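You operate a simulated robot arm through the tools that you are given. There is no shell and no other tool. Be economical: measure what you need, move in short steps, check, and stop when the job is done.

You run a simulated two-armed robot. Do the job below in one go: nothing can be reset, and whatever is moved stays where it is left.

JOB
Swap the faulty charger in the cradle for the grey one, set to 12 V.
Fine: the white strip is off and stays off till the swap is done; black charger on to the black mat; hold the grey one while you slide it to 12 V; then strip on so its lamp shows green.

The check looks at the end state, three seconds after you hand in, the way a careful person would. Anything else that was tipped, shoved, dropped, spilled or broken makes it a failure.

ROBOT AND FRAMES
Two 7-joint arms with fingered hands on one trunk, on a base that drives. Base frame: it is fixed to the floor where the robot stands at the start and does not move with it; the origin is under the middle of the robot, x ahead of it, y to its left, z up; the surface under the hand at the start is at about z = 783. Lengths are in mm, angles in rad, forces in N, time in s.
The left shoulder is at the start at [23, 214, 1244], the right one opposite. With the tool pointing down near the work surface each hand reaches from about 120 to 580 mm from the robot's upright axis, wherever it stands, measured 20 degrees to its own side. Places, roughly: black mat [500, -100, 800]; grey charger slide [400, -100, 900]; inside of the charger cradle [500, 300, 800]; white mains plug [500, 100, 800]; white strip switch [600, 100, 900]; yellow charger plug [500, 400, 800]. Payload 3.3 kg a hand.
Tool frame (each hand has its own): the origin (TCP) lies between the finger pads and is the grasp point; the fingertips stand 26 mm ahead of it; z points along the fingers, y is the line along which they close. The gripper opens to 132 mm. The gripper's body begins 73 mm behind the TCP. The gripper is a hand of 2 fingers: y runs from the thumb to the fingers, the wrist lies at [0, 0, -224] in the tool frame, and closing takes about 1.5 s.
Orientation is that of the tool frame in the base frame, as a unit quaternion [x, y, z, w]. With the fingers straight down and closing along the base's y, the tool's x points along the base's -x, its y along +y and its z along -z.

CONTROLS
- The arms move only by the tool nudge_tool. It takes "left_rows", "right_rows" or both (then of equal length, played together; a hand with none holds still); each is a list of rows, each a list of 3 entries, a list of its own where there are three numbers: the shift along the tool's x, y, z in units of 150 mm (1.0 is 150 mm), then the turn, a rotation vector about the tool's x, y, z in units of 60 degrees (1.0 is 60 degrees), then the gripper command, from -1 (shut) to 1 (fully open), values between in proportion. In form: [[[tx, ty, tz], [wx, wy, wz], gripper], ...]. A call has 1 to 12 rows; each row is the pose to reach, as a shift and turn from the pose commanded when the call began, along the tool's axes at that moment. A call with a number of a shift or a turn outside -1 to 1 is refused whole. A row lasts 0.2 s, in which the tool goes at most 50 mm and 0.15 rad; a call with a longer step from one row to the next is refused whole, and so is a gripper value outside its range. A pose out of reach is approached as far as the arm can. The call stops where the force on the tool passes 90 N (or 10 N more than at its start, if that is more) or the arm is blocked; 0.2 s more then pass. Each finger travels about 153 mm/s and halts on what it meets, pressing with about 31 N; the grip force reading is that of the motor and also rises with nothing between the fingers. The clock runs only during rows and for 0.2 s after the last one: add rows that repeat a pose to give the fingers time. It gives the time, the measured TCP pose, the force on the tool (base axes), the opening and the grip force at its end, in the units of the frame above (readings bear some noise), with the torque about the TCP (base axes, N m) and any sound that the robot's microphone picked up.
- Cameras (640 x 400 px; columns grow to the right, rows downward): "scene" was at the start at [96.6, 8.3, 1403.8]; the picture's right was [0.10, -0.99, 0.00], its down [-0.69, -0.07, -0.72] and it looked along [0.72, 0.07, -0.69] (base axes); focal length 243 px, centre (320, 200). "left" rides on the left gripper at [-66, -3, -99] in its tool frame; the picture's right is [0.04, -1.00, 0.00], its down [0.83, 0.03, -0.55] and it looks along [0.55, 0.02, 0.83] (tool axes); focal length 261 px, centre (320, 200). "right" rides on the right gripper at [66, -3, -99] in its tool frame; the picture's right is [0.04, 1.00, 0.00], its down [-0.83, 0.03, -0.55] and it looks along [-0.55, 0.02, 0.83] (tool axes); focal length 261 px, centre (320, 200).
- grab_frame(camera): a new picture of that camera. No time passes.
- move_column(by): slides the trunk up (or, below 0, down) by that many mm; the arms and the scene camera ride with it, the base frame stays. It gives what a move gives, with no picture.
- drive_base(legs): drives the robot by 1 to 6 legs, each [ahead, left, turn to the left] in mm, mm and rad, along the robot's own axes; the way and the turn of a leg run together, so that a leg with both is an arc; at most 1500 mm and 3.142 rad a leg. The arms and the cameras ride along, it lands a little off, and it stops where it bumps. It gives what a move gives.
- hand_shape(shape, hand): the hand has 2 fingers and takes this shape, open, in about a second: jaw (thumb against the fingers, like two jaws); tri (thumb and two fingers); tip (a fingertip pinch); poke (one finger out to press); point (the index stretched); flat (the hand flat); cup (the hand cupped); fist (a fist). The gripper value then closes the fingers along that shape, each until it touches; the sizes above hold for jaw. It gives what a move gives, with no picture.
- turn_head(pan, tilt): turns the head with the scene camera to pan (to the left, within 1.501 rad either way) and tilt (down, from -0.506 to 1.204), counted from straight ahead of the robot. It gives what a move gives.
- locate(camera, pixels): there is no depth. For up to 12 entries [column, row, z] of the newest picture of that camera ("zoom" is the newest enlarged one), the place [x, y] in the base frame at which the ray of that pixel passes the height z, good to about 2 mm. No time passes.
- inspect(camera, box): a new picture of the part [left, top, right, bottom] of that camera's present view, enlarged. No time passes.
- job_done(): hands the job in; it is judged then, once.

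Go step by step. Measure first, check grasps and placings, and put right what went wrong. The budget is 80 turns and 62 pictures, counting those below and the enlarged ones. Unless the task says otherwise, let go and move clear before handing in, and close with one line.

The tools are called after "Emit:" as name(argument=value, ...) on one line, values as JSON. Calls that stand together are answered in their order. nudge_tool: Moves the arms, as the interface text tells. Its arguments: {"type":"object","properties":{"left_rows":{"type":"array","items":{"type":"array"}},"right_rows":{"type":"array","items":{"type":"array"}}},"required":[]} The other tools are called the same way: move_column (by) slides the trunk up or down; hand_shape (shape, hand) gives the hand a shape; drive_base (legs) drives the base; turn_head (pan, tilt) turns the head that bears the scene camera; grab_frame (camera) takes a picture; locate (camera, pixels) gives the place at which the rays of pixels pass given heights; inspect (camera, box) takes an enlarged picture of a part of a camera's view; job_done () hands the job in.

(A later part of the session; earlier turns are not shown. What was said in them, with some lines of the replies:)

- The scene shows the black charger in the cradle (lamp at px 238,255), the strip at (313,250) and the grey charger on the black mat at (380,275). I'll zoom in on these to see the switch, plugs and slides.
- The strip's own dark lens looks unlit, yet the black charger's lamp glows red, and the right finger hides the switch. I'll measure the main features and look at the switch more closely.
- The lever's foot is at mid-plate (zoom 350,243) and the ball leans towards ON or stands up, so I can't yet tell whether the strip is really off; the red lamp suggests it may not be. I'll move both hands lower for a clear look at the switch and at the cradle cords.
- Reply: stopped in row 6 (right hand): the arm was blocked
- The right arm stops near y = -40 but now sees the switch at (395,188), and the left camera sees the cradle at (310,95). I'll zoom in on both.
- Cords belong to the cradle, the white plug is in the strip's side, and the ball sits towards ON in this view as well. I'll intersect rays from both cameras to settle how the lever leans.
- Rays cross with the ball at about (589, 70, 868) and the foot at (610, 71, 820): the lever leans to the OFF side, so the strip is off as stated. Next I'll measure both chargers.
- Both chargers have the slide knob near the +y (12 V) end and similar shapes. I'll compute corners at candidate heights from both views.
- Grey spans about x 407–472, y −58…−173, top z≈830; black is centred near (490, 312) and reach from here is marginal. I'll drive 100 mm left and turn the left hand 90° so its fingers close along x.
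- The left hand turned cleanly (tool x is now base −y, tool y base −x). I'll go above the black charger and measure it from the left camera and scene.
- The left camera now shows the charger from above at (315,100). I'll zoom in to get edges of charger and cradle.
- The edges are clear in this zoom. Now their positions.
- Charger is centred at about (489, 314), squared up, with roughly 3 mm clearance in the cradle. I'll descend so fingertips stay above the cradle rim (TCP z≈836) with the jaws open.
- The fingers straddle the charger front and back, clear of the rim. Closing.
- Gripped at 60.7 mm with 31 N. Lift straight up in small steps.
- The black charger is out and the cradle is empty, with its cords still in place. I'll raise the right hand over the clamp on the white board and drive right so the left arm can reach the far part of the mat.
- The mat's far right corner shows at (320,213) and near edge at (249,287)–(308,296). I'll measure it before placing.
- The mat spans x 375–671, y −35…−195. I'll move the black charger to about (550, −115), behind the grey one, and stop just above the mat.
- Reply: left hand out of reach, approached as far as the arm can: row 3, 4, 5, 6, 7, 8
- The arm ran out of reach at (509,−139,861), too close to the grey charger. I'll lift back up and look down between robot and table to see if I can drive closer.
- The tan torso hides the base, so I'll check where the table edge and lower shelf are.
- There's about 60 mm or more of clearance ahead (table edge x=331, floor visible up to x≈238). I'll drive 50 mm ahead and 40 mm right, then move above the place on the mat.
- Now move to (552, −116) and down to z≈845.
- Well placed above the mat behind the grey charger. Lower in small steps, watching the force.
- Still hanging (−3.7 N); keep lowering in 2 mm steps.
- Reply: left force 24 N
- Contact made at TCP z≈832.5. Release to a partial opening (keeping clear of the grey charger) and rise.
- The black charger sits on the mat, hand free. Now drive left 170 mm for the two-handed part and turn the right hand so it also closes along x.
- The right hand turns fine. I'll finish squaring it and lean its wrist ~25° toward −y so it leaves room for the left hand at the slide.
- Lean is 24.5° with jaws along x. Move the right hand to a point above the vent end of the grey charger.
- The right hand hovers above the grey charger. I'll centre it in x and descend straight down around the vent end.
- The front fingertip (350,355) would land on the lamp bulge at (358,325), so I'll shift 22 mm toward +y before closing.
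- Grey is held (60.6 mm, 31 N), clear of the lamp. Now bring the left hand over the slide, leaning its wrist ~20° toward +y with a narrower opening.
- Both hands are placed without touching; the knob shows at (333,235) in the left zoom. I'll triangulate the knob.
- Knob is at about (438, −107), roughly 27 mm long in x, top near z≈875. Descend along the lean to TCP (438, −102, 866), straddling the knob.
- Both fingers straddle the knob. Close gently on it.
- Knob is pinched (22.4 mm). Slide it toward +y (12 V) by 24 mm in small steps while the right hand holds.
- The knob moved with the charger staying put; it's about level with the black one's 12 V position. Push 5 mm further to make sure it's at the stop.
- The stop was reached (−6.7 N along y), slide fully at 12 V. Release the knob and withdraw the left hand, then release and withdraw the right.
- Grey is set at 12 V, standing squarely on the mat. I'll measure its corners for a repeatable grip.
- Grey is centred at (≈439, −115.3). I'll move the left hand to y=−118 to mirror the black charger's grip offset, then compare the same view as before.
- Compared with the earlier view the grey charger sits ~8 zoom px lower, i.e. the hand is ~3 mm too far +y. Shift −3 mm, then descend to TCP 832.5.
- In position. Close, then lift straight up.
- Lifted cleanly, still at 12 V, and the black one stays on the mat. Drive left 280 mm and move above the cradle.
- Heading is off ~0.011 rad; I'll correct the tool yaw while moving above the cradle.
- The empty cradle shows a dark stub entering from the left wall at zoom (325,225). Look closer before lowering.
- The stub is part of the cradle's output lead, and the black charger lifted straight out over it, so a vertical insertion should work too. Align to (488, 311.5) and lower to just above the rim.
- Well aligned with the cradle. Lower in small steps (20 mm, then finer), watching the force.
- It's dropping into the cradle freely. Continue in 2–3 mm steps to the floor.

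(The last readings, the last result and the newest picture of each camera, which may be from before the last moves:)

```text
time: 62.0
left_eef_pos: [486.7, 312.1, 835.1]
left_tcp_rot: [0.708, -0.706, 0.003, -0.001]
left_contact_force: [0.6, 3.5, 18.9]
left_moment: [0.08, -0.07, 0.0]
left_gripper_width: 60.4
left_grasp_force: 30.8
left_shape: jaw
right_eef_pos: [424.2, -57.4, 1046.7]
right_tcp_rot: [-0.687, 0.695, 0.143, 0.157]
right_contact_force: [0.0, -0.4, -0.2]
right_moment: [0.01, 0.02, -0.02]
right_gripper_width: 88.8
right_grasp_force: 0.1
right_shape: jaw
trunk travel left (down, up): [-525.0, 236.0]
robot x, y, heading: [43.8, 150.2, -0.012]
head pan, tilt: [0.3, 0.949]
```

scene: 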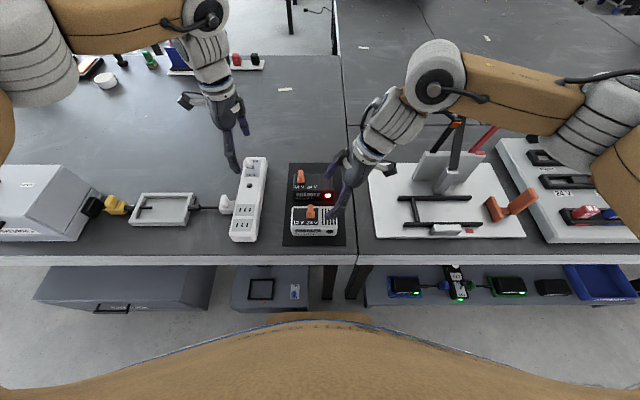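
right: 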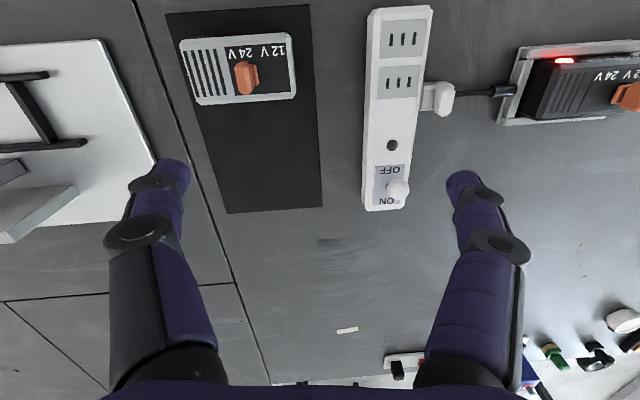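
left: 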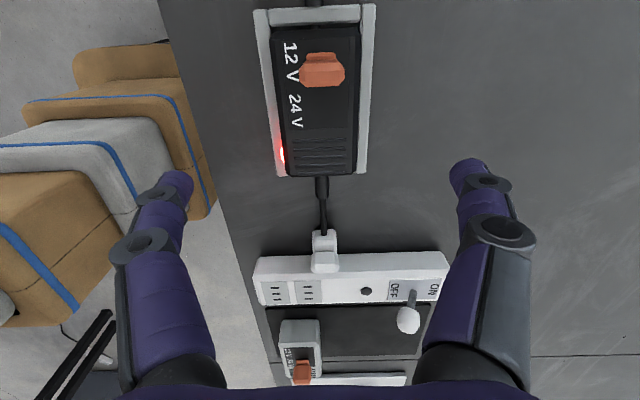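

Seated at z 835, the same as the black one was. Release and rise.

Emit:
nudge_tool(left_rows=[[[0, 0, -0.015], [0, 0, 0], -0.3], [[0, 0, -0.015], [0, 0, 0], 0.2], [[0, 0, -0.015], [0, 0, 0], 0.4], [[0, 0, -0.015], [0, 0, 0], 0.4], [[0, 0, -0.25], [0, 0, 0], 0.4], [[0, 0, -0.55], [0, 0, 0], 0.4], [[0, 0, -0.8], [0, 0, 0], 0.4], [[0, 0, -0.9], [0, 0, 0], 0.4]])

Emit:
inspect(camera="scene", box=[250, 165, 350, 240])

Emit:
inspect(camera="left", box=[215, 0, 415, 200])

```text
time: 63.8
left_eef_pos: [488.7, 313.4, 967.8]
left_tcp_rot: [0.707, -0.707, 0.001, 0.0]
left_contact_force: [0.1, 0.5, 0.3]
left_moment: [0.01, -0.01, -0.02]
left_gripper_width: 92.2
left_grasp_force: 0.0
left_shape: jaw
right_eef_pos: [424.9, -56.4, 1047.4]
right_tcp_rot: [-0.685, 0.696, 0.143, 0.159]
right_contact_force: [0.0, 0.3, 0.0]
right_moment: [-0.02, -0.05, 0.01]
right_gripper_width: 88.9
right_grasp_force: 0.1
right_shape: jaw
trunk travel left (down, up): [-525.0, 236.0]
robot x, y, heading: [43.3, 148.9, -0.008]
head pan, tilt: [0.3, 0.949]
```

```text
5.33 times, centred on (300, 202) of scene
```

zoom: 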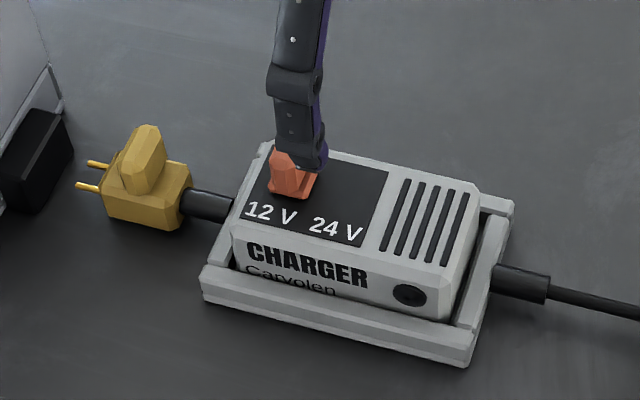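

```text
2.00 times, centred on (315, 100) of left
```

zoom: 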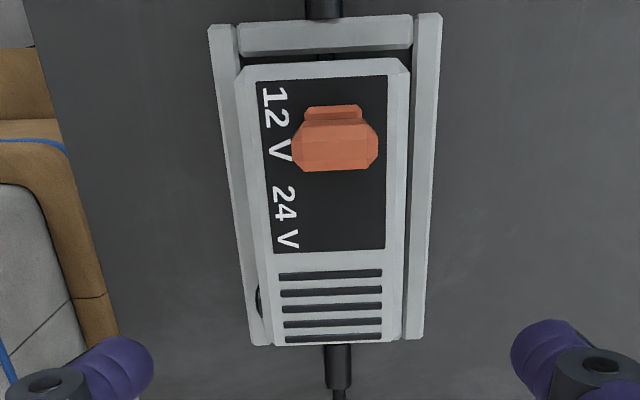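

Grey is seated in the cradle at 12 V. Now for the strip switch: drive right 230 mm so the left hand lines up with the lever, close its fingers and tip them forward ~42° for pushing.

Emit:
drive_base(legs=[[0, -230, 0]])

Emit:
nudge_tool(left_rows=[[[0, 0, 0], [0.14, 0, 0], 0], [[0, 0, 0], [0.28, 0, 0], -0.5], [[0, 0, 0], [0.42, 0, 0], -1], [[0, 0, 0], [0.56, 0, 0], -1], [[0, 0, 0], [0.7, 0, 0], -1], [[0, 0, 0], [0.7, 0, 0], -1], [[0, 0, 0], [0.7, 0, 0], -1]])

Emit:
grab_frame(camera="scene")

```text
time: 65.5
left_eef_pos: [484.3, 82.1, 967.6]
left_tcp_rot: [0.707, -0.707, 0.001, 0.0]
left_contact_force: [-0.1, 0.3, -0.6]
left_moment: [0.01, -0.01, 0.03]
left_gripper_width: 92.0
left_grasp_force: 0.1
left_shape: jaw
right_eef_pos: [421.5, -286.4, 1046.8]
right_tcp_rot: [-0.686, 0.696, 0.144, 0.159]
right_contact_force: [0.7, 0.6, 0.0]
right_moment: [0.05, 0.01, 0.02]
right_gripper_width: 88.8
right_grasp_force: 0.1
right_shape: jaw
trunk travel left (down, up): [-525.0, 236.0]
robot x, y, heading: [40.9, -82.9, -0.011]
head pan, tilt: [0.3, 0.949]
```

```text
time: 67.1
left_eef_pos: [484.6, 81.3, 968.1]
left_tcp_rot: [0.66, -0.659, 0.255, -0.253]
left_contact_force: [1.0, 0.1, 1.5]
left_moment: [0.0, -0.01, 0.01]
left_gripper_width: 0.2
left_grasp_force: 31.7
left_shape: jaw
right_eef_pos: [423.4, -285.5, 1046.5]
right_tcp_rot: [-0.686, 0.695, 0.143, 0.158]
right_contact_force: [0.0, -0.4, -0.2]
right_moment: [0.0, -0.01, -0.03]
right_gripper_width: 89.0
right_grasp_force: 0.0
right_shape: jaw
trunk travel left (down, up): [-525.0, 236.0]
robot x, y, heading: [38.8, -76.0, -0.012]
head pan, tilt: [0.3, 0.949]
```

```text
10 pictures are left
```

scene: 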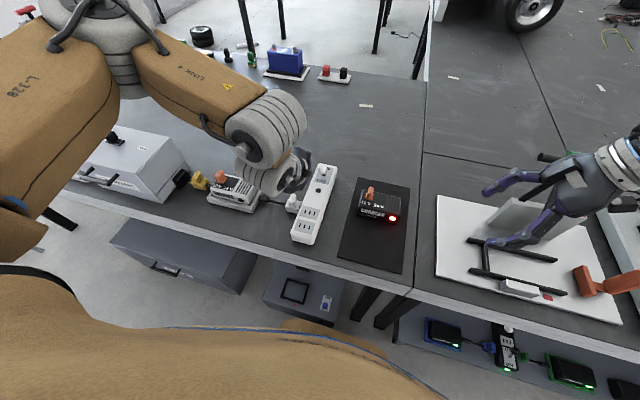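

The hand is tilted forward with closed fingers, behind the lever. Move to just behind the ball (TCP 534, 70, 881) and zoom to check.

Emit:
nudge_tool(left_rows=[[[0.073, 0.05, 0.2], [0, 0, 0], -1], [[0.073, 0.1, 0.4], [0, 0, 0], -1], [[0.073, 0.143, 0.6], [0, 0, 0], -1], [[0.073, 0.143, 0.652], [0, 0, 0], -1], [[0.073, 0.143, 0.652], [0, 0, 0], -1]])

Emit:
inspect(camera="scene", box=[260, 140, 380, 215])

```text
time: 68.3
left_eef_pos: [533.4, 71.3, 879.6]
left_tcp_rot: [0.66, -0.66, 0.254, -0.254]
left_contact_force: [-0.3, -0.6, -0.9]
left_moment: [0.0, 0.01, 0.02]
left_gripper_width: 0.1
left_grasp_force: 31.3
left_shape: jaw
right_eef_pos: [422.3, -285.9, 1046.8]
right_tcp_rot: [-0.686, 0.696, 0.143, 0.159]
right_contact_force: [0.4, 0.3, -0.1]
right_moment: [0.0, 0.02, -0.04]
right_gripper_width: 88.7
right_grasp_force: 0.1
right_shape: jaw
trunk travel left (down, up): [-525.0, 236.0]
robot x, y, heading: [39.9, -78.8, -0.011]
head pan, tilt: [0.3, 0.949]
```

```text
5.33 times, centred on (320, 178) of scene
```

zoom: 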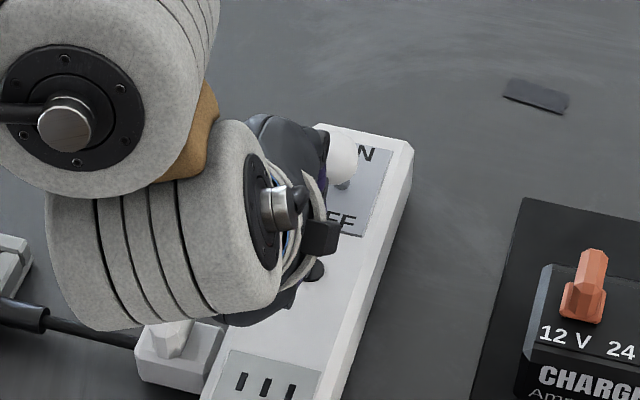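

The ball at (343,157) is right ahead of the hand. Push forward +x in steps, reading the force.

Emit:
nudge_tool(left_rows=[[[0, -0.05, 0.045], [0, 0, 0], -1], [[0, -0.099, 0.089], [0, 0, 0], -1], [[0, -0.124, 0.112], [0, 0, 0], -1], [[0, -0.149, 0.134], [0, 0, 0], -1]])

Emit:
nudge_tool(left_rows=[[[0, -0.025, 0.022], [0, 0, 0], -1], [[0, -0.05, 0.045], [0, 0, 0], -1], [[0, -0.074, 0.067], [0, 0, 0], -1]])

Emit:
nudge_tool(left_rows=[[[0, -0.025, 0.022], [0, 0, 0], -1], [[0, -0.05, 0.045], [0, 0, 0], -1], [[0, -0.074, 0.067], [0, 0, 0], -1]])

```text
time: 69.3
left_eef_pos: [564.3, 71.6, 879.4]
left_tcp_rot: [-0.66, 0.66, -0.255, 0.254]
left_contact_force: [-1.0, 0.0, -0.8]
left_moment: [0.01, 0.01, 0.01]
left_gripper_width: 0.0
left_grasp_force: 31.0
left_shape: jaw
right_eef_pos: [422.5, -286.6, 1046.6]
right_tcp_rot: [-0.686, 0.695, 0.143, 0.158]
right_contact_force: [-0.9, 0.7, 0.6]
right_moment: [-0.03, 0.01, 0.03]
right_gripper_width: 89.1
right_grasp_force: 0.2
right_shape: jaw
trunk travel left (down, up): [-525.0, 236.0]
robot x, y, heading: [43.3, -82.8, -0.013]
head pan, tilt: [0.3, 0.949]
```

```text
time: 70.1
left_eef_pos: [580.0, 72.8, 879.5]
left_tcp_rot: [-0.66, 0.66, -0.255, 0.253]
left_contact_force: [-0.7, 0.2, 0.2]
left_moment: [-0.01, -0.01, 0.01]
left_gripper_width: 0.0
left_grasp_force: 31.1
left_shape: jaw
right_eef_pos: [422.8, -286.0, 1046.9]
right_tcp_rot: [-0.686, 0.696, 0.143, 0.158]
right_contact_force: [0.2, -0.1, 0.2]
right_moment: [0.02, -0.02, -0.02]
right_gripper_width: 88.9
right_grasp_force: 0.1
right_shape: jaw
trunk travel left (down, up): [-525.0, 236.0]
robot x, y, heading: [40.3, -81.5, -0.012]
head pan, tilt: [0.3, 0.949]
```

```text
time: 70.9
left_eef_pos: [594.0, 70.8, 881.2]
left_tcp_rot: [-0.659, 0.661, -0.255, 0.253]
left_contact_force: [-11.3, 1.0, 3.0]
left_moment: [0.03, 0.12, 0.02]
left_gripper_width: 0.1
left_grasp_force: 31.2
left_shape: jaw
right_eef_pos: [420.8, -285.4, 1047.7]
right_tcp_rot: [-0.686, 0.695, 0.143, 0.159]
right_contact_force: [0.0, -0.7, 0.8]
right_moment: [-0.01, 0.02, -0.02]
right_gripper_width: 88.8
right_grasp_force: 0.0
right_shape: jaw
trunk travel left (down, up): [-525.0, 236.0]
robot x, y, heading: [41.8, -81.5, -0.013]
head pan, tilt: [0.3, 0.949]
```

Resistance rose to 11 N at x=594. Check the lever and charger lamp.

Emit:
inspect(camera="scene", box=[200, 140, 360, 240])

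```text
4.00 times, centred on (280, 190) of scene
```

zoom: 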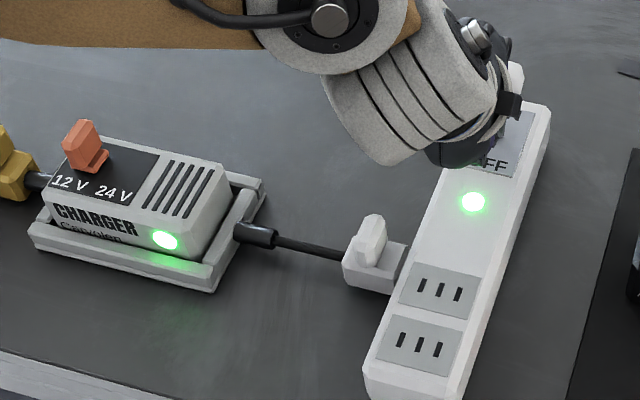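

Both the strip and the charger show green. Back off −x and up, then check that the switch stays on.

Emit:
nudge_tool(left_rows=[[[0, 0.099, -0.089], [0, 0, 0], -1], [[0, 0.2, -0.178], [0, 0, 0], -1], [[0, 0.29, -0.26], [0, 0, 0], -1], [[0, 0.2, -0.45], [0, 0, 0], -1], [[0, 0.1, -0.7], [0, 0, 0], -1], [[0, 0.1, -0.95], [0, 0, 0], -1]])

Emit:
turn_head(pan=0.3, tilt=0.85)

Emit:
grab_frame(camera="scene")

```text
time: 72.3
left_eef_pos: [488.1, 71.4, 976.3]
left_tcp_rot: [-0.66, 0.66, -0.253, 0.254]
left_contact_force: [0.5, 0.4, 0.3]
left_moment: [-0.02, 0.0, 0.01]
left_gripper_width: 0.1
left_grasp_force: 31.0
left_shape: jaw
right_eef_pos: [422.4, -285.2, 1047.9]
right_tcp_rot: [-0.686, 0.695, 0.144, 0.158]
right_contact_force: [0.5, -0.1, -0.3]
right_moment: [-0.01, -0.01, 0.02]
right_gripper_width: 88.7
right_grasp_force: 0.1
right_shape: jaw
trunk travel left (down, up): [-525.0, 236.0]
robot x, y, heading: [41.2, -80.1, -0.012]
head pan, tilt: [0.3, 0.949]
```

```text
time: 73.0
left_eef_pos: [488.7, 71.2, 975.8]
left_tcp_rot: [0.661, -0.659, 0.254, -0.253]
left_contact_force: [0.7, 0.6, -0.6]
left_moment: [-0.01, -0.01, -0.02]
left_gripper_width: 0.0
left_grasp_force: 31.4
left_shape: jaw
right_eef_pos: [421.5, -286.6, 1046.6]
right_tcp_rot: [-0.686, 0.695, 0.143, 0.157]
right_contact_force: [0.0, -0.9, 0.4]
right_moment: [0.01, -0.01, 0.02]
right_gripper_width: 88.9
right_grasp_force: 0.1
right_shape: jaw
trunk travel left (down, up): [-525.0, 236.0]
robot x, y, heading: [43.9, -82.9, -0.015]
head pan, tilt: [0.3, 0.85]
```

```text
7 pictures are left
```

scene: 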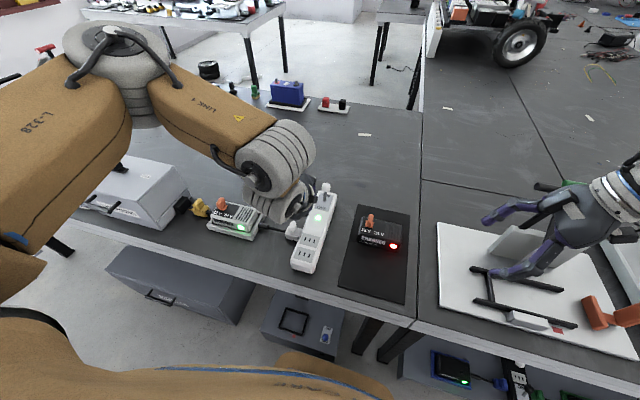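

The lamps remain green after letting go. A final zoom to check everything.

Emit:
inspect(camera="scene", box=[180, 170, 420, 310])

```text
2.67 times, centred on (300, 240) of scene
```

zoom: 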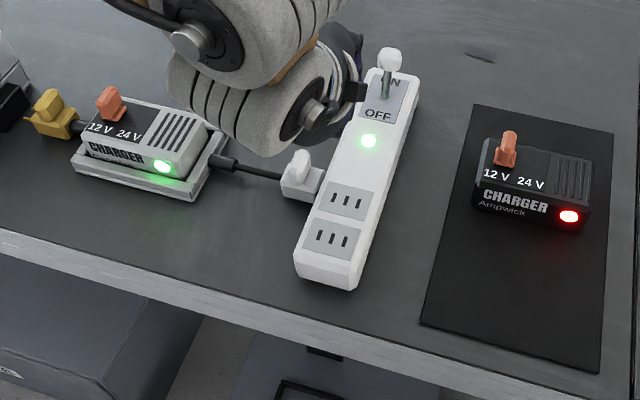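

Grey is in the cradle at 12 V with a green lamp, the strip is on, the black charger is on the mat, and both hands are clear. Handing in.

Emit:
job_done()

```text
The job is handed in.
```

The swap is done: the grey charger is in the cradle at 12 V with its lamp green, the strip is on, and the black charger is on the black mat. The black charger's lamp still glows red even out of the cradle, and the yellow plug is as I found it, not plugged in.
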